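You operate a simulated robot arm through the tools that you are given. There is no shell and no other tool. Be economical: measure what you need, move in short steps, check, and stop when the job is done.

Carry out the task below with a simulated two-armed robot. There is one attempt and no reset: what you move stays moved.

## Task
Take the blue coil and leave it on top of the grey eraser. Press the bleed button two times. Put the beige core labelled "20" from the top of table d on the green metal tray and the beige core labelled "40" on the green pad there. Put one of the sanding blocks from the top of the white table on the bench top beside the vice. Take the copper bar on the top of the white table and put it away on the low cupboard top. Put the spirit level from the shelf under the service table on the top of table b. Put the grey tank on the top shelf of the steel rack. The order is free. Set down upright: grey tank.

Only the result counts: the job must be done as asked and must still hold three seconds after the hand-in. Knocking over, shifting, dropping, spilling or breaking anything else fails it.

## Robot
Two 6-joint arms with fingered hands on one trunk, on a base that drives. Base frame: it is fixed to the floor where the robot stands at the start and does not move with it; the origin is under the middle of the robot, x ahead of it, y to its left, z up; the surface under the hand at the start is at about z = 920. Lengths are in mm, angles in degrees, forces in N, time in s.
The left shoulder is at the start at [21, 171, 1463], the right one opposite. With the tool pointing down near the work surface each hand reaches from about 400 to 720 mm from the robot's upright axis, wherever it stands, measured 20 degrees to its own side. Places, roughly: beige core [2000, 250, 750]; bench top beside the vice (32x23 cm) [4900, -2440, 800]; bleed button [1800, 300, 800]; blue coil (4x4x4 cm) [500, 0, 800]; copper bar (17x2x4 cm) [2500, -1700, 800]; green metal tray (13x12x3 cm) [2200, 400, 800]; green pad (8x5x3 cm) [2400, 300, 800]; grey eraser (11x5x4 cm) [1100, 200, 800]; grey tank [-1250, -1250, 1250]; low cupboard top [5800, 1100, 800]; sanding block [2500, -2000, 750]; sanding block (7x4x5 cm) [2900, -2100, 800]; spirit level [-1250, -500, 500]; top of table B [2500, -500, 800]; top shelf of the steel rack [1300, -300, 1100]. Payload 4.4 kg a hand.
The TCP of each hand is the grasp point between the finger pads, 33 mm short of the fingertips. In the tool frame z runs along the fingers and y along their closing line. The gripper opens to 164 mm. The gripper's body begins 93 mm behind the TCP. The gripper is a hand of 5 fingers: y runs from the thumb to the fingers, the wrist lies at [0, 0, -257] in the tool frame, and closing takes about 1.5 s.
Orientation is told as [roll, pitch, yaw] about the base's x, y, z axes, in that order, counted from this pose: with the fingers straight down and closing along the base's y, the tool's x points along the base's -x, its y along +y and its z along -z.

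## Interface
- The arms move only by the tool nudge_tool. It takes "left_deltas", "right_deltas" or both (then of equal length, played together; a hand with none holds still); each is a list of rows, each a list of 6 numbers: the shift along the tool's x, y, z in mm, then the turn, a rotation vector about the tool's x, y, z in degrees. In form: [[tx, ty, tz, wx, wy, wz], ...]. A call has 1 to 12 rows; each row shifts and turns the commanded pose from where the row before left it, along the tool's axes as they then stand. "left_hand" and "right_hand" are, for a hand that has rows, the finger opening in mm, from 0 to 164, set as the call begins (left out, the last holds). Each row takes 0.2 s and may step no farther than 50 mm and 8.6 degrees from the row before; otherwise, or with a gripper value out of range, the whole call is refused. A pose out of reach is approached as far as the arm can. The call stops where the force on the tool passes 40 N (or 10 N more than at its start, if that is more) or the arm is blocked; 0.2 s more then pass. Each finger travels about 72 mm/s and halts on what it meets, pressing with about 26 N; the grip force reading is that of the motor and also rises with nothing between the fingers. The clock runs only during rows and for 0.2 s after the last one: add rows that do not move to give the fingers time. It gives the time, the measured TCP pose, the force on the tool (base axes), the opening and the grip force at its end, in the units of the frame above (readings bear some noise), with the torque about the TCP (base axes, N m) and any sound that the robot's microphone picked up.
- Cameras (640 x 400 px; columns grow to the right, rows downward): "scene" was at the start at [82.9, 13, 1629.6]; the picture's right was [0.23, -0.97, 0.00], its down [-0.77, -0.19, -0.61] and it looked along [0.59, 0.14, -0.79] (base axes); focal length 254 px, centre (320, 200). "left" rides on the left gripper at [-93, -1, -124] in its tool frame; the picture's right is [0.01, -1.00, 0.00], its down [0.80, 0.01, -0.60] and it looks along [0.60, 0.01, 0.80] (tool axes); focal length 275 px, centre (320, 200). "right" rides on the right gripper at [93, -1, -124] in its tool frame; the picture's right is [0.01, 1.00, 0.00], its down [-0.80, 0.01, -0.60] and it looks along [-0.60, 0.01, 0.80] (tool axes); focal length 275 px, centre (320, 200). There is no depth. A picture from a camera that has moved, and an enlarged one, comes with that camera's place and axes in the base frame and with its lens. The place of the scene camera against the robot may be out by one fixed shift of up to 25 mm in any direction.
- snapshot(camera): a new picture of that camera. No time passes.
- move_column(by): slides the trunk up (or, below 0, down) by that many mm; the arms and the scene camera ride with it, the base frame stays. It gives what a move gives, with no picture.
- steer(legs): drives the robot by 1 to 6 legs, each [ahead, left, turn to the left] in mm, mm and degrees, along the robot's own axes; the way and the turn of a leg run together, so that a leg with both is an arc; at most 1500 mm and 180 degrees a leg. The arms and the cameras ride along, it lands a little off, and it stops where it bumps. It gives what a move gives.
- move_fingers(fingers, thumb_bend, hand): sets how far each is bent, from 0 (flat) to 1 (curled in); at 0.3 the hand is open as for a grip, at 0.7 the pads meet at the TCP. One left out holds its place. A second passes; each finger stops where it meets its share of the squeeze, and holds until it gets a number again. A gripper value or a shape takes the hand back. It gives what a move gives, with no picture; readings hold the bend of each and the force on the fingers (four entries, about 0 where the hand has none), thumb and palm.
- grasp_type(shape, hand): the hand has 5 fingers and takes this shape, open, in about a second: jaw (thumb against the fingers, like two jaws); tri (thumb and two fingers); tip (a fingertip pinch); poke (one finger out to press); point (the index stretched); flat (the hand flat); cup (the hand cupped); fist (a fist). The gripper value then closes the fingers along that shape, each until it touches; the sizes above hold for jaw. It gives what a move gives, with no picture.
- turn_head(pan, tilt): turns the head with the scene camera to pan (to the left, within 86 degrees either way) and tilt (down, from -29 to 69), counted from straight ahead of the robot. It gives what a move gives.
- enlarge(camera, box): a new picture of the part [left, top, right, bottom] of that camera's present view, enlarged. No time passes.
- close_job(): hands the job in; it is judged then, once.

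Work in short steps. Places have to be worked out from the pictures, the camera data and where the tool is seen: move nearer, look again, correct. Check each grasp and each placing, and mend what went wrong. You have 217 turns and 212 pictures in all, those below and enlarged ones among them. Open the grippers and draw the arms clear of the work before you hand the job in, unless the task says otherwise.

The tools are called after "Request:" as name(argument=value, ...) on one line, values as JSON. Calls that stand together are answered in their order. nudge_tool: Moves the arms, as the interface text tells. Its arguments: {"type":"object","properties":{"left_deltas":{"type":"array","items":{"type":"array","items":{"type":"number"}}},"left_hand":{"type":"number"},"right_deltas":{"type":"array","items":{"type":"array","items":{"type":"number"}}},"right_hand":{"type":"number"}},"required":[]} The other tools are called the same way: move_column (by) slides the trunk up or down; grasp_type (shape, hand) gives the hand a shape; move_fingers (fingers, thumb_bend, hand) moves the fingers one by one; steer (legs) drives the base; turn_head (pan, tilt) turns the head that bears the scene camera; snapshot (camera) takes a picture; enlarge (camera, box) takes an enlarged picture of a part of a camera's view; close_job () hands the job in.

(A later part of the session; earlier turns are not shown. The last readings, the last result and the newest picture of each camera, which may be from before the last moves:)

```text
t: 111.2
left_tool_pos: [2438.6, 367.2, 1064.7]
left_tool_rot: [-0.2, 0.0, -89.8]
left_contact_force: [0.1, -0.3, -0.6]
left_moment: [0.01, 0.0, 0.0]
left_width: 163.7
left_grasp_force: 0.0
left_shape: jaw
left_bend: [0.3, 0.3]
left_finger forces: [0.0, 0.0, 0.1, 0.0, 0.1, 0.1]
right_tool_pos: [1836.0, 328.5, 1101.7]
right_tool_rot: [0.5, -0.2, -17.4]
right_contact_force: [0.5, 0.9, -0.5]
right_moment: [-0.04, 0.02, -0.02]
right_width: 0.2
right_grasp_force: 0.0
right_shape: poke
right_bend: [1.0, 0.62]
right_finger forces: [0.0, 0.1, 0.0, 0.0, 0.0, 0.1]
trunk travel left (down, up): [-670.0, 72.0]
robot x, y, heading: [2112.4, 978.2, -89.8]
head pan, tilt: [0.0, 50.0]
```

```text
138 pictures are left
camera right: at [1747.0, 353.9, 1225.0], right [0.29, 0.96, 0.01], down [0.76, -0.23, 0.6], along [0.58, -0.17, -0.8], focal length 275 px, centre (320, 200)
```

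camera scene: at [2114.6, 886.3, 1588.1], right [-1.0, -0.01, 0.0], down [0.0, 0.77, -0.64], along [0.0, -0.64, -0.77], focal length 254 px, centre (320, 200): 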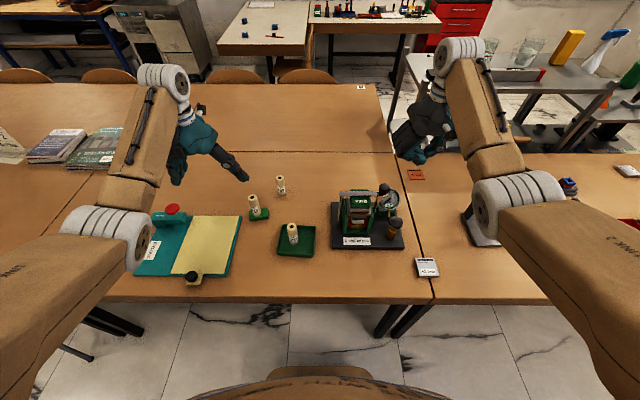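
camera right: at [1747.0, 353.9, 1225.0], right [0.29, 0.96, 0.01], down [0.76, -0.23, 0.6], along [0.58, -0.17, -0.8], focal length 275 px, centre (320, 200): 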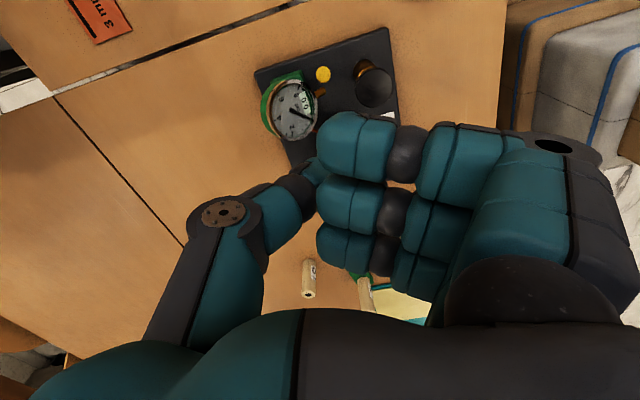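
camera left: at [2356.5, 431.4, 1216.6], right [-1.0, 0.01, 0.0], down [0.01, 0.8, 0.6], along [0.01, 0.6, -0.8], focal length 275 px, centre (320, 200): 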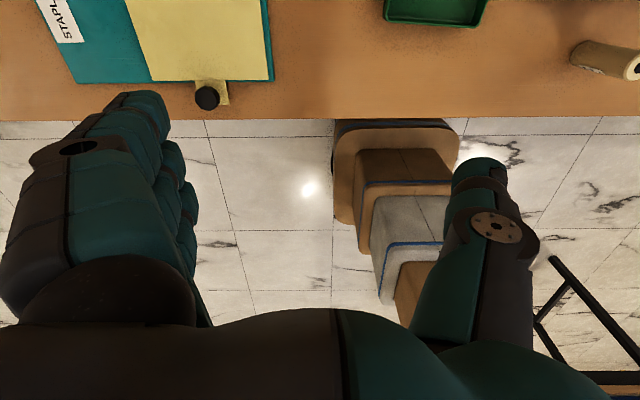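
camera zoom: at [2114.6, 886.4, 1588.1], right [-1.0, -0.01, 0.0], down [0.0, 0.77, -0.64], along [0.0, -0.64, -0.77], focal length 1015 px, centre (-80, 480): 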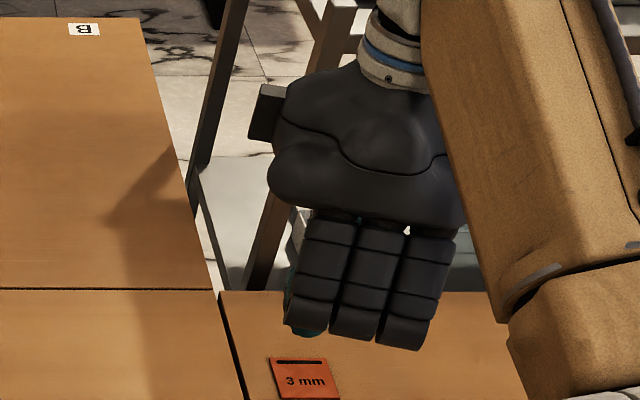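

Rotate further and compare the "point" shape from the palm side.

Request:
grasp_type(shape="point", hand="right")

Request:
enlarge(camera="scene", box=[370, 80, 470, 180])

Request:
nudge_tool(right_deltas=[[0, 0, 0, 0, 0, -8], [0, 0, 0, 0, 0, -8], [0, 0, 0, 0, 0, -8], [0, 0, 0, 0, 0, -8], [0, 0, 0, 0, 0, -8], [0, 0, 0, 0, 0, -8], [0, 0, 0, 0, 0, -8], [0, 0, 0, 0, 0, -8], [0, 0, 0, 0, 0, -8], [0, 0, 0, 0, 0, 0]])

Request:
enlarge(camera="scene", box=[370, 80, 470, 180])

Request:
snapshot(camera="right")

```text
t: 112.1
left_tool_pos: [2439.0, 367.3, 1064.4]
left_tool_rot: [-0.2, 0.2, -89.8]
left_contact_force: [-0.6, 0.2, -0.1]
left_moment: [0.01, -0.02, -0.04]
left_width: 164.1
left_grasp_force: 0.0
left_shape: jaw
left_bend: [0.3, 0.3]
left_finger forces: [0.1, 0.0, 0.0, 0.1, 0.0, 0.0]
right_tool_pos: [1837.1, 328.6, 1101.2]
right_tool_rot: [0.5, -0.2, -17.5]
right_contact_force: [-0.8, 0.1, 0.2]
right_moment: [0.03, 0.0, 0.01]
right_width: 156.4
right_grasp_force: 0.0
right_shape: point
right_bend: [0.77, 0.42]
right_finger forces: [0.1, 0.1, 0.0, 0.0, 0.1, 0.1]
trunk travel left (down, up): [-670.0, 72.0]
robot x, y, heading: [2115.3, 977.8, -89.6]
head pan, tilt: [0.0, 50.0]
```

```text
4.00 times, centred on (420, 130) of scene
camera zoom: at [2114.6, 886.3, 1588.1], right [-1.0, -0.01, 0.0], down [0.0, 0.77, -0.64], along [0.0, -0.64, -0.77], focal length 1015 px, centre (-80, 480)
```

zoom: 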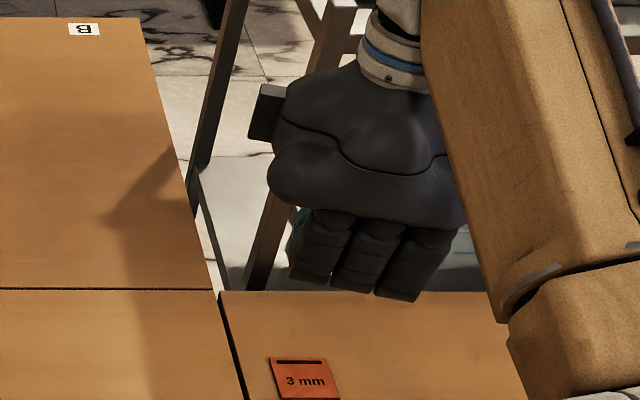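

```text
t: 114.3
left_tool_pos: [2439.7, 367.0, 1064.9]
left_tool_rot: [-0.2, 0.2, -89.7]
left_contact_force: [0.0, -0.9, 0.2]
left_moment: [0.02, 0.02, -0.01]
left_width: 163.7
left_grasp_force: 0.1
left_shape: jaw
left_bend: [0.3, 0.3]
left_finger forces: [0.0, 0.0, 0.0, 0.1, 0.1, 0.0]
right_tool_pos: [1850.2, 335.1, 1102.2]
right_tool_rot: [0.0, -0.9, 1.0]
right_contact_force: [0.3, 0.3, -0.4]
right_moment: [0.0, -0.01, -0.02]
right_width: 156.4
right_grasp_force: 0.1
right_shape: point
right_bend: [0.77, 0.41]
right_finger forces: [0.0, 0.1, 0.1, 0.0, 0.2, 0.0]
right hand out of reach, approached as far as the arm can: row 3, 4, 5, 6, 7, 8, 9
trunk travel left (down, up): [-670.0, 72.0]
robot x, y, heading: [2113.8, 975.5, -89.4]
head pan, tilt: [0.0, 50.0]
```

```text
4.00 times, centred on (420, 130) of scene
camera zoom: at [2114.6, 886.4, 1588.1], right [-1.0, -0.01, 0.0], down [0.0, 0.77, -0.64], along [0.0, -0.64, -0.77], focal length 1015 px, centre (-80, 480)
```

zoom: 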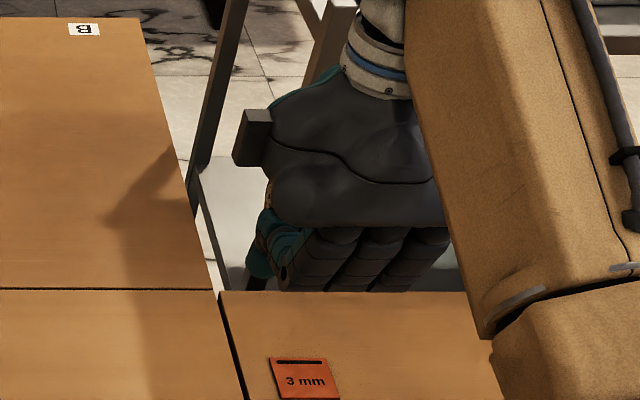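

```text
135 pictures are left
camera right: at [1755.7, 332.6, 1224.7], right [-0.03, 1.0, 0.0], down [0.79, 0.03, 0.61], along [0.61, 0.02, -0.79], focal length 275 px, centre (320, 200)
```

right: 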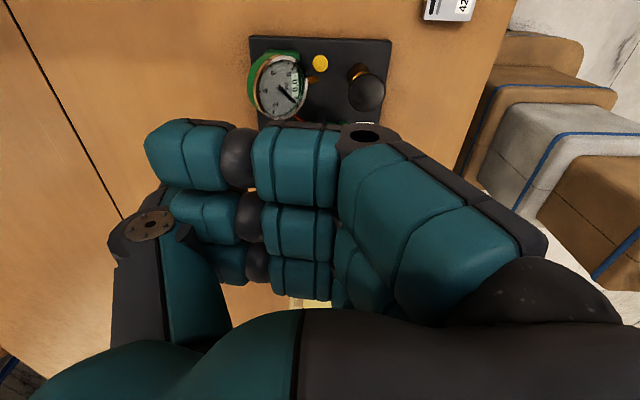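

Wrist limit is near yaw 0. With the fingers flat and pointing straight down, the end finger of the row could press the button with the rest over free table. Check the flat shape.

Request:
move_fingers(hand="right", fingers=0, thumb_bend=0.3)

Request:
snapshot(camera="right")

Request:
enlarge(camera="scene", box=[370, 80, 470, 180])

```text
t: 115.3
left_tool_pos: [2439.1, 368.4, 1064.0]
left_tool_rot: [-0.3, 0.1, -89.7]
left_contact_force: [-0.4, -0.8, 0.2]
left_moment: [-0.04, 0.01, 0.02]
left_width: 163.8
left_grasp_force: 0.1
left_shape: jaw
left_bend: [0.3, 0.3]
left_finger forces: [0.0, 0.1, 0.0, 0.0, 0.1, 0.1]
right_tool_pos: [1849.9, 334.2, 1102.4]
right_tool_rot: [-0.1, -0.9, 0.9]
right_contact_force: [0.4, 0.0, 0.5]
right_moment: [0.01, 0.0, -0.01]
right_width: 215.7
right_grasp_force: 0.1
right_shape: fingers
right_bend: [0.0, 0.3]
right_finger forces: [0.1, 0.0, 0.0, 0.1, 0.0, 0.1]
trunk travel left (down, up): [-670.0, 72.0]
robot x, y, heading: [2116.4, 978.4, -89.7]
head pan, tilt: [0.0, 50.0]
```

```text
134 pictures are left
camera right: at [1755.6, 332.4, 1224.6], right [-0.03, 1.0, 0.0], down [0.79, 0.03, 0.61], along [0.61, 0.02, -0.79], focal length 275 px, centre (320, 200)
```

right: 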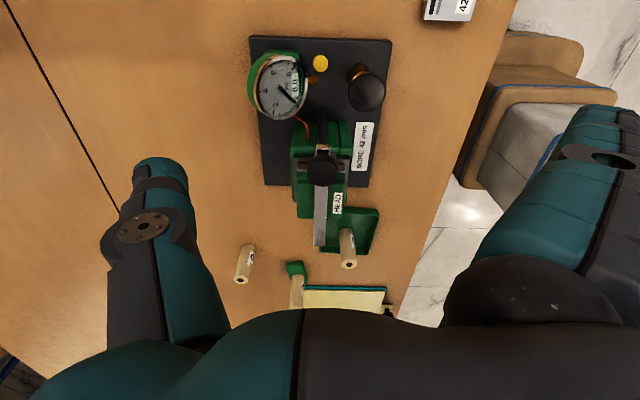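

```text
4.00 times, centred on (420, 130) of scene
camera zoom: at [2114.6, 886.2, 1588.1], right [-1.0, -0.01, 0.0], down [0.0, 0.77, -0.64], along [0.0, -0.64, -0.77], focal length 1015 px, centre (-80, 480)
```

zoom: 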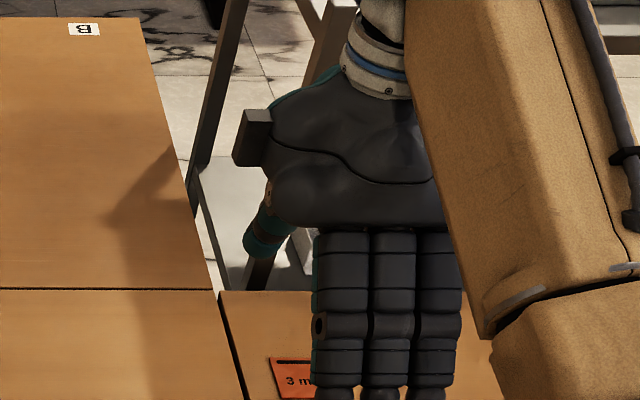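

Thumb geometry worked out: at bend 0.3 it is straight, slanting ~28° outward. Curl the fingers, tilt the hand 28° so the thumb points straight down.

Request:
move_fingers(hand="right", fingers=1, thumb_bend=0.3)

Request:
steer(legs=[[40, 0, 0]])

Request:
nudge_tool(right_deltas=[[0, 0, 0, -7, 0, 0], [0, 0, 0, -7, 0, 0], [0, 0, 0, -7, 0, 0], [0, 0, 0, -7, 0, 0], [0, 0, 0, 0, 0, 0]])

Request:
snapshot(camera="right")

Request:
snapshot(camera="scene")

```text
t: 116.3
left_tool_pos: [2438.0, 368.7, 1064.3]
left_tool_rot: [-0.2, 0.1, -89.7]
left_contact_force: [-0.4, 0.1, 0.1]
left_moment: [0.01, 0.02, 0.01]
left_width: 163.9
left_grasp_force: 0.0
left_shape: jaw
left_bend: [0.3, 0.3]
left_finger forces: [0.0, 0.1, 0.0, 0.0, 0.1, 0.1]
right_tool_pos: [1849.8, 334.5, 1102.3]
right_tool_rot: [-0.1, -0.9, 0.9]
right_contact_force: [0.3, 0.2, 0.1]
right_moment: [-0.03, -0.01, -0.01]
right_width: 85.5
right_grasp_force: 0.1
right_shape: fingers
right_bend: [1.0, 0.3]
right_finger forces: [0.0, 0.1, 0.1, 0.0, 0.0, 0.1]
trunk travel left (down, up): [-670.0, 72.0]
robot x, y, heading: [2112.2, 976.5, -89.9]
head pan, tilt: [0.0, 50.0]
```

```text
t: 117.2
left_tool_pos: [2438.6, 326.9, 1065.4]
left_tool_rot: [-0.3, 0.3, -89.6]
left_contact_force: [-0.4, -0.5, -0.4]
left_moment: [0.11, 0.03, -0.01]
left_width: 164.0
left_grasp_force: 0.1
left_shape: jaw
left_bend: [0.3, 0.3]
left_finger forces: [0.0, 0.1, 0.0, 0.0, 0.0, 0.0]
right_tool_pos: [1850.9, 293.4, 1100.1]
right_tool_rot: [-0.1, -0.8, 1.0]
right_contact_force: [-0.3, -0.9, -0.8]
right_moment: [0.09, -0.04, -0.01]
right_width: 85.6
right_grasp_force: 0.1
right_shape: fingers
right_bend: [1.0, 0.3]
right_finger forces: [0.1, 0.1, 0.0, 0.1, 0.0, 0.1]
trunk travel left (down, up): [-670.0, 72.0]
robot x, y, heading: [2115.3, 937.4, -89.6]
head pan, tilt: [0.0, 50.0]
```

```text
t: 118.4
left_tool_pos: [2438.0, 328.0, 1064.8]
left_tool_rot: [-0.1, 0.1, -89.6]
left_contact_force: [0.2, 0.2, 0.0]
left_moment: [0.01, -0.01, -0.01]
left_width: 163.8
left_grasp_force: 0.0
left_shape: jaw
left_bend: [0.3, 0.3]
left_finger forces: [0.0, 0.0, 0.0, 0.0, 0.0, 0.1]
right_tool_pos: [1932.5, 328.2, 1095.8]
right_tool_rot: [23.6, -0.9, 0.5]
right_contact_force: [1.2, -0.3, 0.4]
right_moment: [-0.03, 0.0, 0.0]
right_width: 85.8
right_grasp_force: 0.0
right_shape: fingers
right_bend: [1.0, 0.3]
right_finger forces: [0.0, 0.1, 0.0, 0.0, 0.0, 0.1]
right hand out of reach, approached as far as the arm can: row 1, 2, 3, 4
trunk travel left (down, up): [-670.0, 72.0]
robot x, y, heading: [2117.5, 940.9, -89.7]
head pan, tilt: [0.0, 50.0]
```

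```text
132 pictures are left
camera right: at [1837.8, 277.7, 1208.2], right [-0.03, 0.92, 0.4], down [0.79, -0.22, 0.56], along [0.61, 0.33, -0.72], focal length 275 px, centre (320, 200)
```

right: 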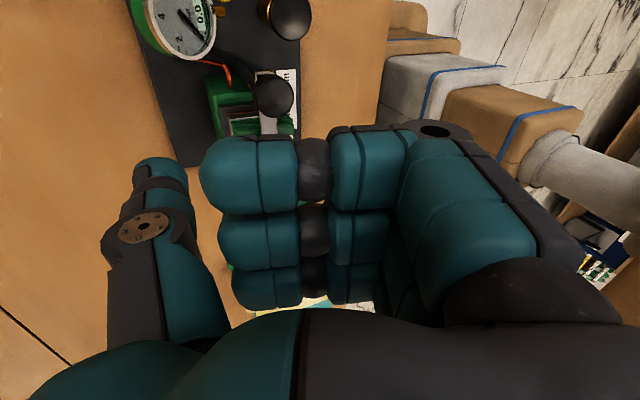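

```text
131 pictures are left
camera scene: at [2114.0, 846.4, 1588.1], right [-1.0, -0.01, 0.0], down [0.0, 0.77, -0.64], along [0.0, -0.64, -0.77], focal length 254 px, centre (320, 200)
```

scene: 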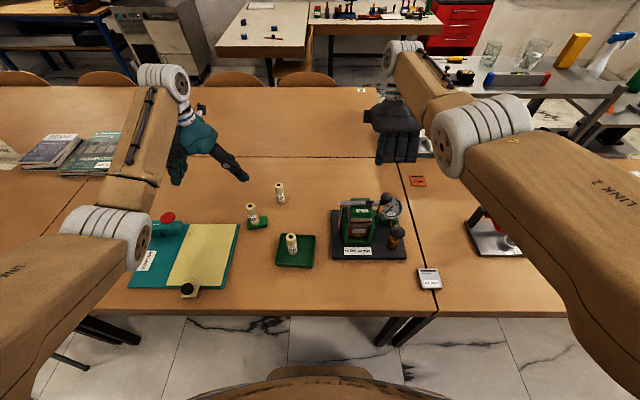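

Hand tilted 24°, thumb near vertical; tip estimated at (1932,244,1015). Drive so the tip is above the button.

Request:
steer(legs=[[-88, 0, 0], [0, -91, 0]])

Request:
snapshot(camera="right")

Request:
enlarge(camera="scene", box=[320, 80, 480, 240])

```text
t: 120.2
left_tool_pos: [2345.1, 415.0, 1064.7]
left_tool_rot: [-0.1, 0.1, -89.7]
left_contact_force: [-0.5, -0.3, -0.2]
left_moment: [0.02, -0.08, -0.03]
left_width: 164.0
left_grasp_force: 0.0
left_shape: jaw
left_bend: [0.3, 0.3]
left_finger forces: [0.0, 0.0, 0.0, 0.0, 0.0, 0.0]
right_tool_pos: [1837.7, 416.0, 1095.6]
right_tool_rot: [23.5, -0.8, 0.4]
right_contact_force: [-0.2, -0.1, -0.3]
right_moment: [0.04, -0.01, -0.06]
right_width: 85.6
right_grasp_force: 0.0
right_shape: fingers
right_bend: [1.0, 0.3]
right_finger forces: [0.0, 0.0, 0.0, 0.1, 0.0, 0.1]
trunk travel left (down, up): [-670.0, 72.0]
robot x, y, heading: [2020.4, 1025.7, -89.6]
head pan, tilt: [0.0, 50.0]
```

```text
130 pictures are left
camera right: at [1744.4, 364.9, 1207.9], right [-0.03, 0.92, 0.4], down [0.79, -0.22, 0.57], along [0.61, 0.33, -0.72], focal length 275 px, centre (320, 200)
```

right: 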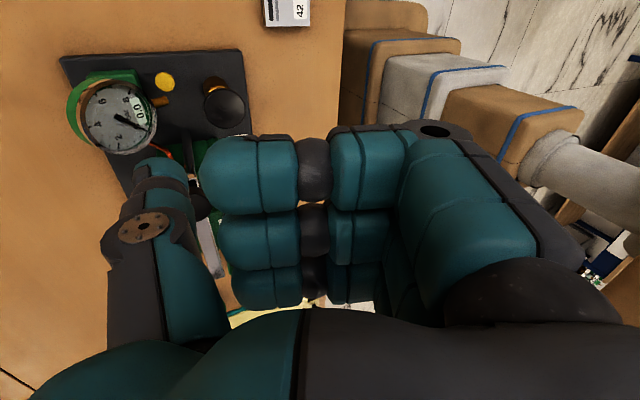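

```text
2.50 times, centred on (400, 160) of scene
camera zoom: at [2021.3, 933.3, 1588.0], right [-1.0, 0.0, 0.0], down [0.0, 0.77, -0.64], along [0.0, -0.64, -0.77], focal length 634 px, centre (120, 300)
```

zoom: 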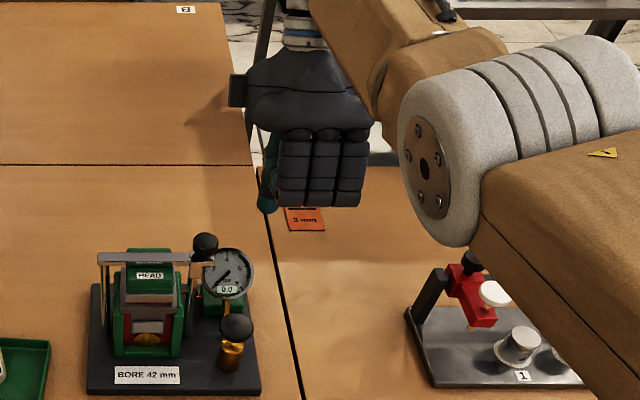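

Button at (1842,333,797); thumb tip ≈(1838,331,1010). First get the left hand up and away from the cores before lowering the column.

Request:
nudge_tool(left_deltas=[[0, 25, -35, 0, 0, 0], [0, 25, -35, 0, 0, 0], [0, 25, -35, 0, 0, 0], [0, 25, -35, 0, 0, 0], [0, 0, 0, 0, 0, 0]])

Request:
move_column(by=-100)

Request:
snapshot(camera="right")

Request:
snapshot(camera="scene")

```text
t: 121.4
left_tool_pos: [2458.4, 380.8, 1182.1]
left_tool_rot: [-0.2, 0.0, -89.8]
left_contact_force: [0.0, -0.8, 0.6]
left_moment: [0.01, -0.02, -0.04]
left_width: 163.9
left_grasp_force: 0.0
left_shape: jaw
left_bend: [0.3, 0.3]
left_finger forces: [0.1, 0.1, 0.1, 0.0, 0.0, 0.1]
left hand out of reach, approached as far as the arm can: row 1, 2, 3, 4
right_tool_pos: [1838.4, 415.4, 1096.4]
right_tool_rot: [23.5, -0.7, 0.3]
right_contact_force: [0.5, 0.5, -0.8]
right_moment: [0.0, -0.02, 0.0]
right_width: 85.4
right_grasp_force: 0.1
right_shape: fingers
right_bend: [1.0, 0.3]
right_finger forces: [0.0, 0.0, 0.0, 0.0, 0.0, 0.0]
trunk travel left (down, up): [-670.0, 72.0]
robot x, y, heading: [2024.0, 1029.3, -89.6]
head pan, tilt: [0.0, 50.0]
```

```text
t: 122.7
left_tool_pos: [2459.2, 380.3, 1082.4]
left_tool_rot: [-0.3, 0.0, -89.8]
left_contact_force: [-0.8, 0.6, 0.0]
left_moment: [0.0, 0.04, 0.02]
left_width: 164.0
left_grasp_force: 0.1
left_shape: jaw
left_bend: [0.3, 0.3]
left_finger forces: [0.0, 0.1, 0.0, 0.0, 0.0, 0.0]
right_tool_pos: [1838.7, 415.7, 996.1]
right_tool_rot: [23.5, -0.7, 0.4]
right_contact_force: [-0.2, 0.4, 0.2]
right_moment: [0.0, 0.0, 0.01]
right_width: 85.5
right_grasp_force: 0.1
right_shape: fingers
right_bend: [1.0, 0.3]
right_finger forces: [0.0, 0.0, 0.0, 0.1, 0.1, 0.0]
trunk travel left (down, up): [-570.0, 172.0]
robot x, y, heading: [2020.8, 1023.6, -89.8]
head pan, tilt: [0.0, 50.0]
```

```text
128 pictures are left
camera right: at [1745.7, 363.9, 1108.7], right [-0.02, 0.92, 0.4], down [0.79, -0.23, 0.56], along [0.61, 0.33, -0.72], focal length 275 px, centre (320, 200)
```

right: 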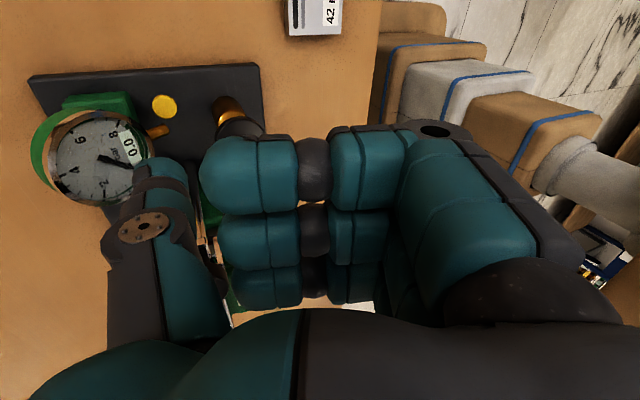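

```text
127 pictures are left
camera scene: at [2022.8, 931.7, 1488.2], right [-1.0, 0.0, 0.0], down [0.0, 0.77, -0.64], along [0.0, -0.64, -0.77], focal length 254 px, centre (320, 200)
```

scene: 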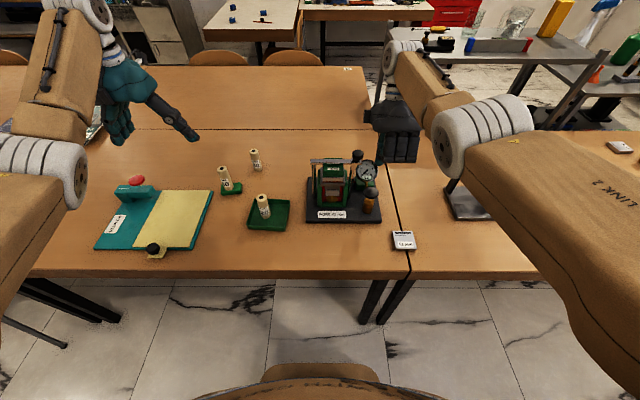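

Curled fingers might touch the valve knob; flatten them out of the way (they'd be higher and over free space), then lower further.

Request:
move_fingers(hand="right", fingers=0.05, thumb_bend=0.3)

Request:
move_column(by=-85)

Request:
snapshot(camera="right")

Request:
enlarge(camera="scene", box=[300, 80, 460, 240])

```text
t: 123.7
left_tool_pos: [2460.5, 379.8, 1080.6]
left_tool_rot: [-0.2, 0.1, -89.7]
left_contact_force: [-0.5, 0.2, 0.1]
left_moment: [-0.01, -0.05, 0.02]
left_width: 163.8
left_grasp_force: 0.0
left_shape: jaw
left_bend: [0.3, 0.3]
left_finger forces: [0.1, 0.1, 0.0, 0.0, 0.0, 0.1]
right_tool_pos: [1838.8, 414.9, 995.5]
right_tool_rot: [23.7, -0.8, 0.3]
right_contact_force: [-0.3, 0.4, -0.2]
right_moment: [-0.03, 0.01, 0.01]
right_width: 210.2
right_grasp_force: 0.1
right_shape: fingers
right_bend: [0.05, 0.3]
right_finger forces: [0.0, 0.0, 0.1, 0.0, 0.0, 0.0]
trunk travel left (down, up): [-570.0, 172.0]
robot x, y, heading: [2023.7, 1025.0, -90.0]
head pan, tilt: [0.0, 50.0]
```

```text
t: 124.9
left_tool_pos: [2460.0, 378.6, 990.3]
left_tool_rot: [-0.3, 0.5, -89.8]
left_contact_force: [0.1, -0.2, 0.2]
left_moment: [-0.05, -0.01, 0.03]
left_width: 164.0
left_grasp_force: 0.1
left_shape: jaw
left_bend: [0.3, 0.3]
left_finger forces: [0.1, 0.0, 0.0, 0.0, 0.1, 0.0]
right_tool_pos: [1839.1, 414.8, 905.0]
right_tool_rot: [24.3, -0.7, 0.5]
right_contact_force: [0.1, -0.6, -0.4]
right_moment: [-0.03, -0.03, 0.0]
right_width: 210.2
right_grasp_force: 0.0
right_shape: fingers
right_bend: [0.05, 0.3]
right_finger forces: [0.0, 0.0, 0.0, 0.0, 0.0, 0.0]
trunk travel left (down, up): [-485.0, 257.0]
robot x, y, heading: [2024.2, 1025.1, -89.6]
head pan, tilt: [0.0, 50.0]
```

```text
126 pictures are left
camera right: at [1745.9, 362.1, 1016.8], right [-0.02, 0.91, 0.41], down [0.79, -0.23, 0.56], along [0.61, 0.34, -0.72], focal length 275 px, centre (320, 200)
```

right: 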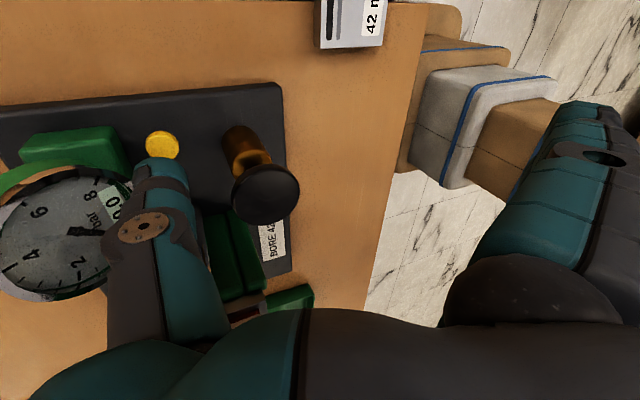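

```text
2.50 times, centred on (380, 160) of scene
camera zoom: at [2022.8, 926.0, 1403.0], right [-1.0, 0.0, 0.0], down [0.0, 0.77, -0.64], along [0.0, -0.64, -0.77], focal length 634 px, centre (170, 300)
```

zoom: 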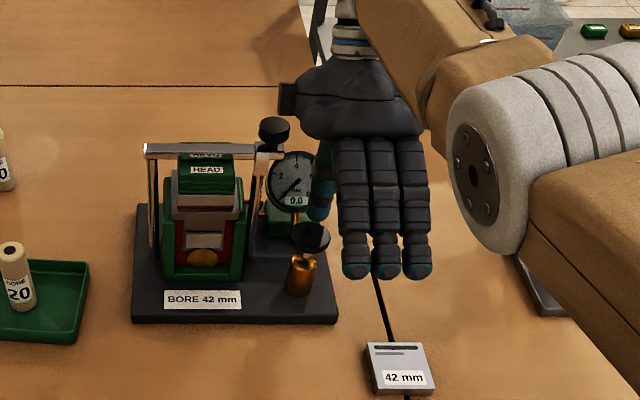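

Thumb tip is about 20 mm above the button with clearance to the gauge and knob. Descend vertically with the arm.

Request:
nudge_tool(right_deltas=[[0, -3.26, 7.3, 0, 0, 0], [0, -3.26, 7.3, 0, 0, 0], [0, 0, 0, 0, 0, 0]])

Request:
snapshot(camera="right")

Request:
enlarge(camera="scene", box=[360, 100, 400, 150])

```text
t: 125.7
left_tool_pos: [2459.0, 379.1, 988.7]
left_tool_rot: [-0.3, 0.6, -89.7]
left_contact_force: [0.2, -0.4, -0.1]
left_moment: [-0.02, -0.01, -0.01]
left_width: 164.0
left_grasp_force: 0.0
left_shape: jaw
left_bend: [0.3, 0.3]
left_finger forces: [0.0, 0.0, 0.0, 0.0, 0.1, 0.1]
right_tool_pos: [1839.3, 416.4, 888.5]
right_tool_rot: [24.2, -0.8, 0.3]
right_contact_force: [1.0, 1.0, 0.5]
right_moment: [0.0, -0.01, 0.0]
right_width: 210.0
right_grasp_force: 0.1
right_shape: fingers
right_bend: [0.05, 0.3]
right_finger forces: [0.1, 0.0, 0.1, 0.1, 0.0, 0.0]
trunk travel left (down, up): [-485.0, 257.0]
robot x, y, heading: [2019.6, 1025.7, -89.9]
head pan, tilt: [0.0, 50.0]
```

```text
124 pictures are left
camera right: at [1746.8, 364.2, 1000.3], right [-0.02, 0.91, 0.41], down [0.79, -0.23, 0.56], along [0.61, 0.34, -0.72], focal length 275 px, centre (320, 200)
```

right: 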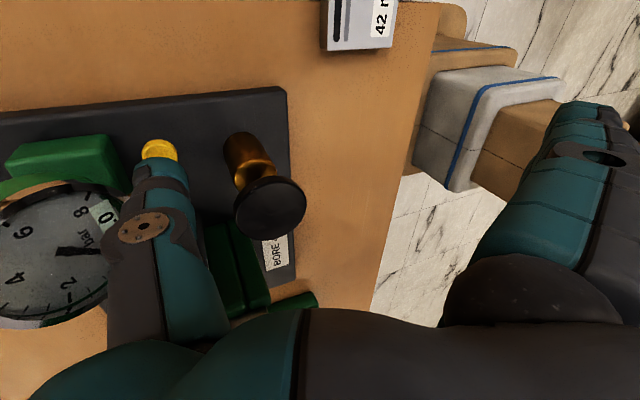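

```text
8.00 times, centred on (380, 125) of scene
camera zoom: at [2022.9, 925.5, 1402.8], right [-1.0, 0.0, 0.0], down [0.0, 0.77, -0.64], along [0.0, -0.64, -0.77], focal length 2030 px, centre (-160, 800)
```

zoom: 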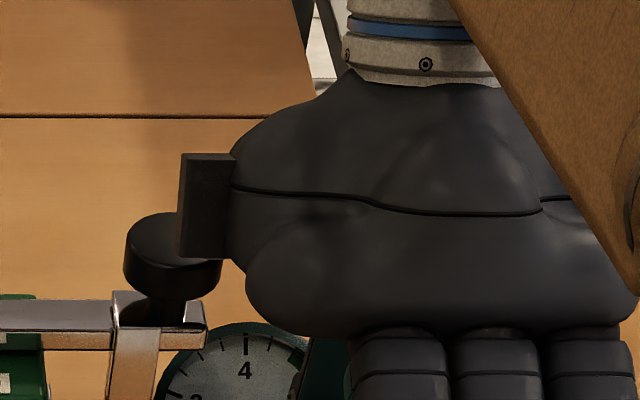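

The side box of the hand comes close to the pump's handle knob. Tilt the hand 8° toward -x (pivoting about the thumb tip) for clearance before pressing.

Request:
nudge_tool(right_deltas=[[0, 4.1, -9.1, 0, 0, 0], [5, 0, 0, 0, -3.65, -1.63], [5, 0, 0, 0, -3.65, -1.63], [0, 0, 0, 0, 0, 0]])

Request:
snapshot(camera="right")

Request:
enlarge(camera="scene", box=[340, 90, 420, 150])

```text
t: 126.7
left_tool_pos: [2459.9, 378.7, 989.2]
left_tool_rot: [-0.2, 0.6, -89.7]
left_contact_force: [0.3, 0.0, 1.1]
left_moment: [-0.02, -0.03, -0.04]
left_width: 163.8
left_grasp_force: 0.1
left_shape: jaw
left_bend: [0.3, 0.3]
left_finger forces: [0.1, 0.1, 0.0, 0.0, 0.0, 0.0]
right_tool_pos: [1848.7, 414.2, 891.3]
right_tool_rot: [23.0, -8.7, -0.2]
right_contact_force: [-0.9, 0.1, -0.7]
right_moment: [-0.01, -0.03, 0.01]
right_width: 210.1
right_grasp_force: 0.0
right_shape: fingers
right_bend: [0.05, 0.3]
right_finger forces: [0.0, 0.0, 0.0, 0.1, 0.0, 0.1]
right hand out of reach, approached as far as the arm can: row 2, 3
trunk travel left (down, up): [-485.0, 257.0]
robot x, y, heading: [2021.5, 1024.7, -89.8]
head pan, tilt: [0.0, 50.0]
```

```text
122 pictures are left
camera right: at [1740.6, 365.6, 990.4], right [-0.07, 0.92, 0.38], down [0.71, -0.23, 0.67], along [0.7, 0.32, -0.63], focal length 275 px, centre (320, 200)
```

right: 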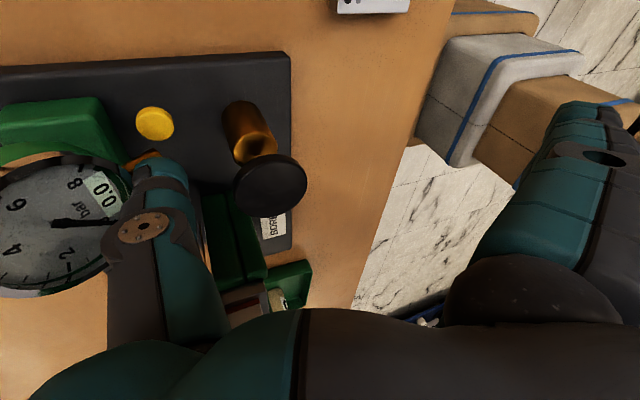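

```text
6.67 times, centred on (380, 120) of scene
camera zoom: at [2022.9, 925.4, 1402.8], right [-1.0, 0.0, 0.0], down [0.0, 0.77, -0.64], along [0.0, -0.64, -0.77], focal length 1692 px, centre (-80, 733)
```

zoom: 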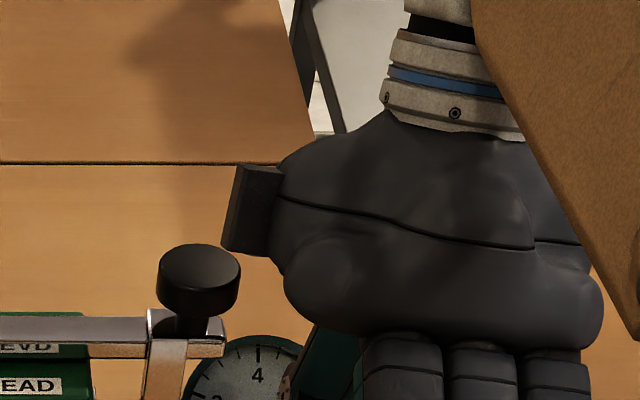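

Box now clear, but the hand shifted +x. Drive 19 mm to the right (-x).

Request:
steer(legs=[[0, -19, 0]])

Request:
snapshot(camera="right")

```text
t: 127.5
left_tool_pos: [2439.8, 378.6, 990.6]
left_tool_rot: [-0.2, 0.5, -89.8]
left_contact_force: [-1.0, 0.2, 0.3]
left_moment: [0.02, -0.09, 0.0]
left_width: 164.1
left_grasp_force: 0.1
left_shape: jaw
left_bend: [0.3, 0.3]
left_finger forces: [0.0, 0.0, 0.1, 0.0, 0.0, 0.0]
right_tool_pos: [1828.8, 413.7, 890.8]
right_tool_rot: [23.0, -8.7, -0.2]
right_contact_force: [-1.1, 0.1, 0.0]
right_moment: [0.01, -0.04, -0.02]
right_width: 210.1
right_grasp_force: 0.1
right_shape: fingers
right_bend: [0.05, 0.3]
right_finger forces: [0.0, 0.0, 0.0, 0.1, 0.0, 0.0]
trunk travel left (down, up): [-485.0, 257.0]
robot x, y, heading: [2002.5, 1025.5, -89.6]
head pan, tilt: [0.0, 50.0]
```

```text
120 pictures are left
camera right: at [1720.4, 365.6, 990.1], right [-0.07, 0.92, 0.38], down [0.71, -0.23, 0.67], along [0.71, 0.32, -0.63], focal length 275 px, centre (320, 200)
```

right: 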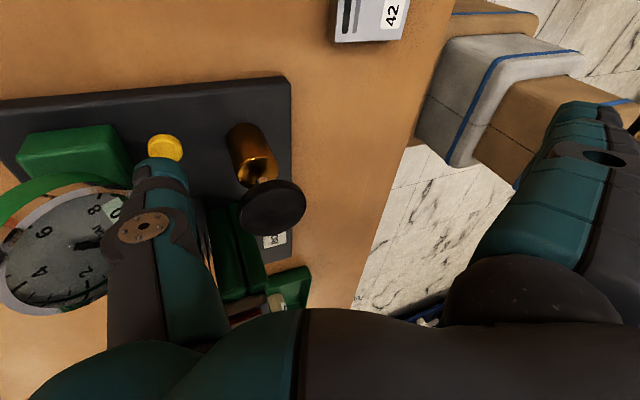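

Tip is right over the button, ~13 mm above. Descend in small vertical steps, watching force and sound.

Request:
nudge_tool(right_deltas=[[0.8, -1.9, 4.5, 0, 0, 0], [0.3, -0.8, 1.8, 0, 0, 0], [0, 0, 0, 0, 0, 0]])

Request:
nudge_tool(right_deltas=[[0.3, -0.8, 1.8, 0, 0, 0], [0.3, -0.8, 1.8, 0, 0, 0], [0, 0, 0, 0, 0, 0]])

Request:
snapshot(camera="right")

```text
t: 128.3
left_tool_pos: [2441.2, 377.4, 988.7]
left_tool_rot: [-0.3, 0.6, -89.8]
left_contact_force: [0.4, 0.4, 0.0]
left_moment: [-0.01, -0.01, 0.01]
left_width: 163.7
left_grasp_force: 0.0
left_shape: jaw
left_bend: [0.3, 0.3]
left_finger forces: [0.0, 0.0, 0.1, 0.0, 0.1, 0.0]
right_tool_pos: [1830.7, 415.7, 884.6]
right_tool_rot: [23.0, -8.5, -0.2]
right_contact_force: [0.4, 0.1, -0.3]
right_moment: [0.03, -0.02, -0.04]
right_width: 210.1
right_grasp_force: 0.1
right_shape: fingers
right_bend: [0.05, 0.3]
right_finger forces: [0.0, 0.1, 0.0, 0.2, 0.0, 0.0]
trunk travel left (down, up): [-485.0, 257.0]
robot x, y, heading: [2005.5, 1028.3, -89.7]
head pan, tilt: [0.0, 50.0]
```

```text
t: 129.1
left_tool_pos: [2441.8, 379.4, 989.5]
left_tool_rot: [-0.3, 0.5, -89.8]
left_contact_force: [-0.5, 0.6, 0.2]
left_moment: [0.03, 0.0, 0.02]
left_width: 163.8
left_grasp_force: 0.1
left_shape: jaw
left_bend: [0.3, 0.3]
left_finger forces: [0.0, 0.0, 0.0, 0.1, 0.1, 0.0]
right_tool_pos: [1831.2, 416.2, 881.1]
right_tool_rot: [22.9, -8.7, -0.4]
right_contact_force: [0.0, 0.0, -0.4]
right_moment: [0.01, -0.01, 0.0]
right_width: 210.0
right_grasp_force: 0.0
right_shape: fingers
right_bend: [0.05, 0.3]
right_finger forces: [0.0, 0.1, 0.0, 0.0, 0.0, 0.0]
trunk travel left (down, up): [-485.0, 257.0]
robot x, y, heading: [1998.6, 1025.4, -89.7]
head pan, tilt: [0.0, 50.0]
```

```text
119 pictures are left
camera right: at [1722.1, 367.9, 980.0], right [-0.06, 0.92, 0.38], down [0.71, -0.23, 0.67], along [0.7, 0.31, -0.64], focal length 275 px, centre (320, 200)
```

right: 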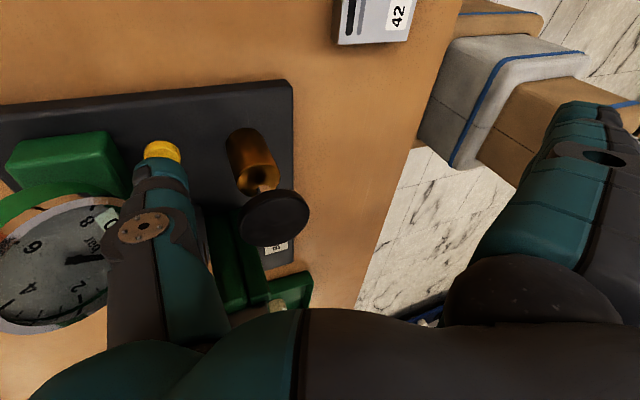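

Still no contact; continue.

Request:
nudge_tool(right_deltas=[[0.3, -0.8, 1.8, 0, 0, 0], [0, 0, 0, 0, 0, 0], [0.3, -0.8, 1.8, 0, 0, 0], [0, 0, 0, 0, 0, 0]])

Request:
nudge_tool(right_deltas=[[0.3, -0.8, 1.8, 0, 0, 0], [0, 0, 0, 0, 0, 0], [0.3, -0.8, 1.8, 0, 0, 0], [0, 0, 0, 0, 0, 0]])

Request:
snapshot(camera="right")

```text
t: 130.1
left_tool_pos: [2439.8, 379.5, 988.9]
left_tool_rot: [-0.3, 0.5, -89.8]
left_contact_force: [0.0, -0.3, -0.1]
left_moment: [-0.01, 0.0, 0.02]
left_width: 163.8
left_grasp_force: 0.0
left_shape: jaw
left_bend: [0.3, 0.3]
left_finger forces: [0.1, 0.1, 0.1, 0.0, 0.1, 0.0]
right_tool_pos: [1830.7, 417.2, 877.9]
right_tool_rot: [22.9, -8.6, -0.4]
right_contact_force: [0.2, 0.0, 0.0]
right_moment: [0.02, -0.05, 0.02]
right_width: 210.0
right_grasp_force: 0.1
right_shape: fingers
right_bend: [0.05, 0.3]
right_finger forces: [0.1, 0.0, 0.1, 0.0, 0.0, 0.0]
right hand out of reach, approached as far as the arm can: row 3
trunk travel left (down, up): [-485.0, 257.0]
robot x, y, heading: [2002.1, 1028.7, -89.7]
head pan, tilt: [0.0, 50.0]
```

```text
t: 131.1
left_tool_pos: [2440.7, 378.8, 989.5]
left_tool_rot: [-0.3, 0.6, -89.7]
left_contact_force: [-0.3, 0.1, -0.2]
left_moment: [-0.01, 0.01, -0.02]
left_width: 164.0
left_grasp_force: 0.0
left_shape: jaw
left_bend: [0.3, 0.3]
left_finger forces: [0.0, 0.0, 0.1, 0.0, 0.0, 0.0]
right_tool_pos: [1831.3, 417.0, 874.0]
right_tool_rot: [22.9, -8.6, -0.4]
right_contact_force: [-0.8, 1.0, 0.0]
right_moment: [-0.03, 0.0, -0.03]
right_width: 210.1
right_grasp_force: 0.1
right_shape: fingers
right_bend: [0.05, 0.3]
right_finger forces: [0.1, 0.0, 0.0, 0.1, 0.1, 0.0]
trunk travel left (down, up): [-485.0, 257.0]
robot x, y, heading: [2006.0, 1024.9, -89.8]
head pan, tilt: [0.0, 50.0]
```

```text
118 pictures are left
camera right: at [1722.4, 369.7, 972.9], right [-0.06, 0.92, 0.38], down [0.71, -0.23, 0.67], along [0.7, 0.31, -0.64], focal length 275 px, centre (320, 200)
```

right: 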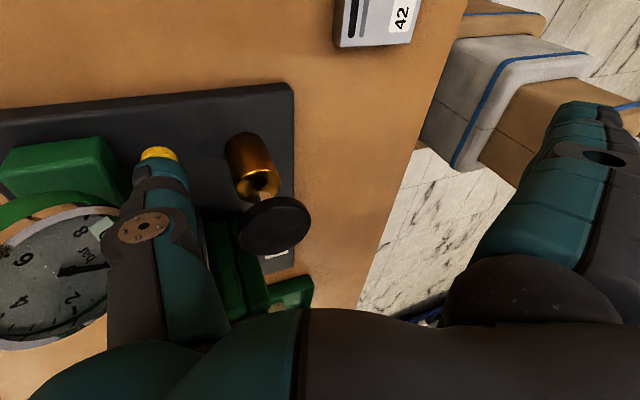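

Arm is near its reach limit; use small column steps for the press.

Request:
move_column(by=-4)

Request:
move_column(by=-3)

Request:
snapshot(camera="right")

```text
t: 131.6
left_tool_pos: [2441.2, 379.9, 985.2]
left_tool_rot: [-0.3, 0.5, -89.8]
left_contact_force: [0.2, -0.8, 0.5]
left_moment: [-0.02, 0.02, 0.01]
left_width: 164.0
left_grasp_force: 0.0
left_shape: jaw
left_bend: [0.3, 0.3]
left_finger forces: [0.0, 0.0, 0.0, 0.0, 0.0, 0.0]
right_tool_pos: [1831.5, 419.0, 869.8]
right_tool_rot: [22.9, -8.6, -0.3]
right_contact_force: [0.1, 0.3, 0.3]
right_moment: [-0.03, -0.01, -0.03]
right_width: 210.1
right_grasp_force: 0.4
right_shape: fingers
right_bend: [0.05, 0.3]
right_finger forces: [0.0, 0.1, 0.1, 0.1, 0.1, 0.0]
trunk travel left (down, up): [-481.0, 261.0]
robot x, y, heading: [2002.4, 1023.0, -89.9]
head pan, tilt: [0.0, 50.0]
```

```text
t: 132.2
left_tool_pos: [2440.9, 378.0, 982.4]
left_tool_rot: [-0.3, 0.5, -89.8]
left_contact_force: [-0.8, 0.0, 0.3]
left_moment: [-0.04, -0.02, 0.02]
left_width: 164.0
left_grasp_force: 0.0
left_shape: jaw
left_bend: [0.3, 0.3]
left_finger forces: [0.0, 0.0, 0.0, 0.0, 0.0, 0.0]
right_tool_pos: [1831.4, 417.5, 866.4]
right_tool_rot: [22.8, -8.5, -0.3]
right_contact_force: [0.6, -0.1, 1.5]
right_moment: [-0.17, 0.02, -0.01]
right_width: 210.2
right_grasp_force: 0.5
right_shape: fingers
right_bend: [0.05, 0.3]
right_finger forces: [0.0, 0.0, 0.0, 0.1, 1.7, 0.0]
trunk travel left (down, up): [-478.0, 264.0]
robot x, y, heading: [2005.1, 1028.4, -89.8]
head pan, tilt: [0.0, 50.0]
```

```text
117 pictures are left
camera right: at [1722.5, 369.6, 966.2], right [-0.07, 0.92, 0.38], down [0.71, -0.23, 0.67], along [0.7, 0.31, -0.64], focal length 275 px, centre (320, 200)
```

right: 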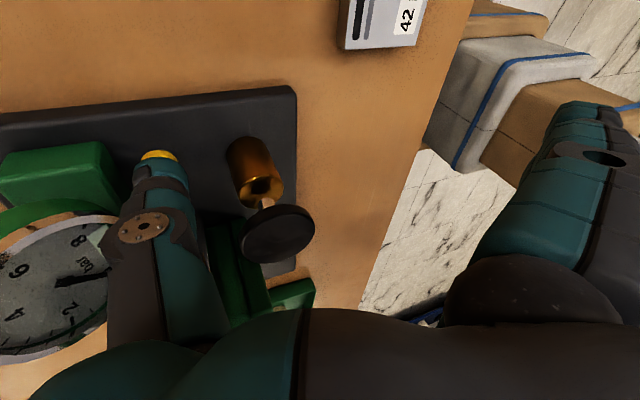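

Contact with the thumb (1.7 N). Press further.

Request:
move_column(by=-3)

Request:
snapshot(camera="right")

```text
t: 132.7
left_tool_pos: [2441.3, 378.0, 979.4]
left_tool_rot: [-0.2, 0.6, -89.7]
left_contact_force: [0.9, 0.0, -0.2]
left_moment: [-0.04, -0.02, 0.01]
left_width: 163.9
left_grasp_force: 0.0
left_shape: jaw
left_bend: [0.3, 0.3]
left_finger forces: [0.1, 0.0, 0.0, 0.0, 0.0, 0.0]
right_tool_pos: [1831.2, 418.2, 864.9]
right_tool_rot: [22.9, -8.6, -0.3]
right_contact_force: [-0.6, -0.6, 3.8]
right_moment: [-0.28, -0.03, 0.02]
right_width: 210.1
right_grasp_force: 1.3
right_shape: fingers
right_bend: [0.05, 0.3]
right_finger forces: [0.1, 0.1, 0.1, 0.0, 3.2, 0.1]
trunk travel left (down, up): [-475.0, 267.0]
robot x, y, heading: [2003.6, 1026.0, -89.7]
head pan, tilt: [0.0, 50.0]
heard: click
```

```text
116 pictures are left
camera right: at [1722.5, 369.7, 963.3], right [-0.07, 0.92, 0.38], down [0.71, -0.23, 0.67], along [0.7, 0.31, -0.64], focal length 275 px, centre (320, 200)
```

right: 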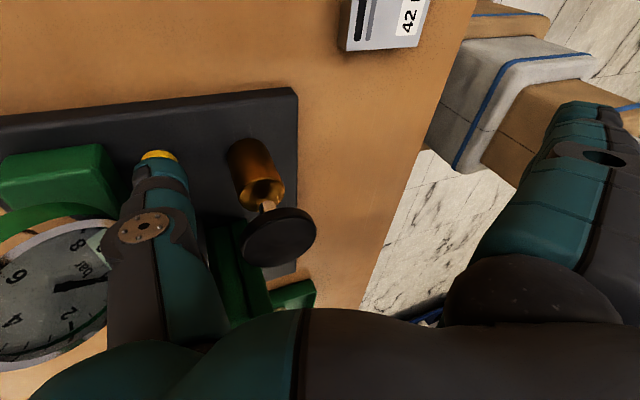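

Click heard. Release by raising 12 mm, then press a second time.

Request:
move_column(by=12)

Request:
move_column(by=-12)

```text
t: 133.3
left_tool_pos: [2441.1, 377.2, 990.5]
left_tool_rot: [-0.3, 0.5, -89.8]
left_contact_force: [-0.3, -0.6, -0.4]
left_moment: [0.05, 0.01, -0.04]
left_width: 163.8
left_grasp_force: 0.0
left_shape: jaw
left_bend: [0.3, 0.3]
left_finger forces: [0.0, 0.0, 0.0, 0.1, 0.1, 0.0]
right_tool_pos: [1831.1, 418.1, 875.7]
right_tool_rot: [22.9, -8.6, -0.3]
right_contact_force: [1.4, -0.7, -0.2]
right_moment: [0.02, 0.01, -0.05]
right_width: 210.1
right_grasp_force: 0.0
right_shape: fingers
right_bend: [0.05, 0.3]
right_finger forces: [0.0, 0.1, 0.0, 0.1, 0.1, 0.0]
trunk travel left (down, up): [-487.0, 255.0]
robot x, y, heading: [2006.0, 1027.1, -89.7]
head pan, tilt: [0.0, 50.0]
```

```text
t: 133.9
left_tool_pos: [2440.7, 378.0, 980.3]
left_tool_rot: [-0.3, 0.5, -89.8]
left_contact_force: [0.2, 1.6, -0.4]
left_moment: [-0.03, -0.01, 0.0]
left_width: 163.9
left_grasp_force: 0.0
left_shape: jaw
left_bend: [0.3, 0.3]
left_finger forces: [0.1, 0.0, 0.0, 0.0, 0.0, 0.0]
right_tool_pos: [1831.1, 418.3, 865.2]
right_tool_rot: [22.6, -8.6, -0.3]
right_contact_force: [0.2, -0.2, 1.8]
right_moment: [-0.29, -0.01, 0.03]
right_width: 210.1
right_grasp_force: 1.5
right_shape: fingers
right_bend: [0.05, 0.3]
right_finger forces: [0.0, 0.1, 0.0, 0.0, 2.9, 0.0]
trunk travel left (down, up): [-475.0, 267.0]
robot x, y, heading: [2005.0, 1027.5, -89.7]
head pan, tilt: [0.0, 50.0]
heard: click
```

Second click heard. Raise straight up and restore the hand.

Request:
move_column(by=210)

Request:
snapshot(camera="right")

Request:
steer(legs=[[-250, 0, 0]])

Request:
nudge_tool(right_deltas=[[0, 0, 0, 7, 2, 5], [0, 0, 0, 7, 2, 5], [0, 0, 0, 7, 2, 5], [0, 0, 0, 2, 2, 8], [0, 0, 0, 0, 0, 8], [0, 0, 0, 0, 0, 8], [0, 0, 0, 0, 0, 8], [0, 0, 0, 0, 0, 8], [0, 0, 0, 0, 0, 8], [0, 0, 0, 0, 0, 8], [0, 0, 0, 0, 0, 8], [0, 0, 0, 0, 0, 0]], right_hand=100)

```text
t: 136.1
left_tool_pos: [2440.5, 377.9, 1187.8]
left_tool_rot: [-0.3, 0.7, -89.8]
left_contact_force: [-0.4, 0.0, -0.1]
left_moment: [0.02, -0.01, 0.05]
left_width: 163.6
left_grasp_force: 0.1
left_shape: jaw
left_bend: [0.3, 0.3]
left_finger forces: [0.0, 0.1, 0.0, 0.0, 0.1, 0.0]
right_tool_pos: [1833.1, 418.5, 1080.9]
right_tool_rot: [22.0, -8.6, -0.4]
right_contact_force: [0.4, 0.0, 0.8]
right_moment: [0.0, 0.02, -0.01]
right_width: 210.4
right_grasp_force: 0.2
right_shape: fingers
right_bend: [0.05, 0.3]
right_finger forces: [0.0, 0.1, 0.1, 0.1, 0.0, 0.0]
trunk travel left (down, up): [-685.0, 57.0]
robot x, y, heading: [2006.8, 1025.7, -89.9]
head pan, tilt: [0.0, 50.0]
```

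```text
115 pictures are left
camera right: at [1722.8, 371.5, 1181.0], right [-0.06, 0.93, 0.37], down [0.71, -0.22, 0.67], along [0.71, 0.3, -0.64], focal length 275 px, centre (320, 200)
```

right: 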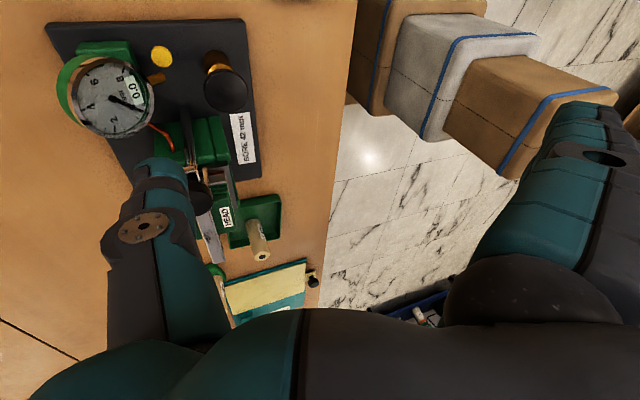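

```text
t: 137.9
left_tool_pos: [2439.5, 628.6, 1189.8]
left_tool_rot: [-0.3, 0.5, -89.6]
left_contact_force: [0.6, 0.6, 0.5]
left_moment: [0.0, 0.01, -0.01]
left_width: 163.7
left_grasp_force: 0.1
left_shape: jaw
left_bend: [0.3, 0.3]
left_finger forces: [0.0, 0.0, 0.1, 0.0, 0.0, 0.1]
right_tool_pos: [1831.0, 669.3, 1082.1]
right_tool_rot: [22.1, -8.7, -0.4]
right_contact_force: [0.2, -0.1, 0.4]
right_moment: [-0.03, -0.03, -0.01]
right_width: 210.2
right_grasp_force: 0.2
right_shape: fingers
right_bend: [0.05, 0.3]
right_finger forces: [0.0, 0.1, 0.0, 0.0, 0.0, 0.0]
trunk travel left (down, up): [-685.0, 57.0]
robot x, y, heading: [2000.0, 1273.5, -89.5]
head pan, tilt: [0.0, 50.0]
```

```text
refused: row 1 steps farther than a row can; nothing moved
```

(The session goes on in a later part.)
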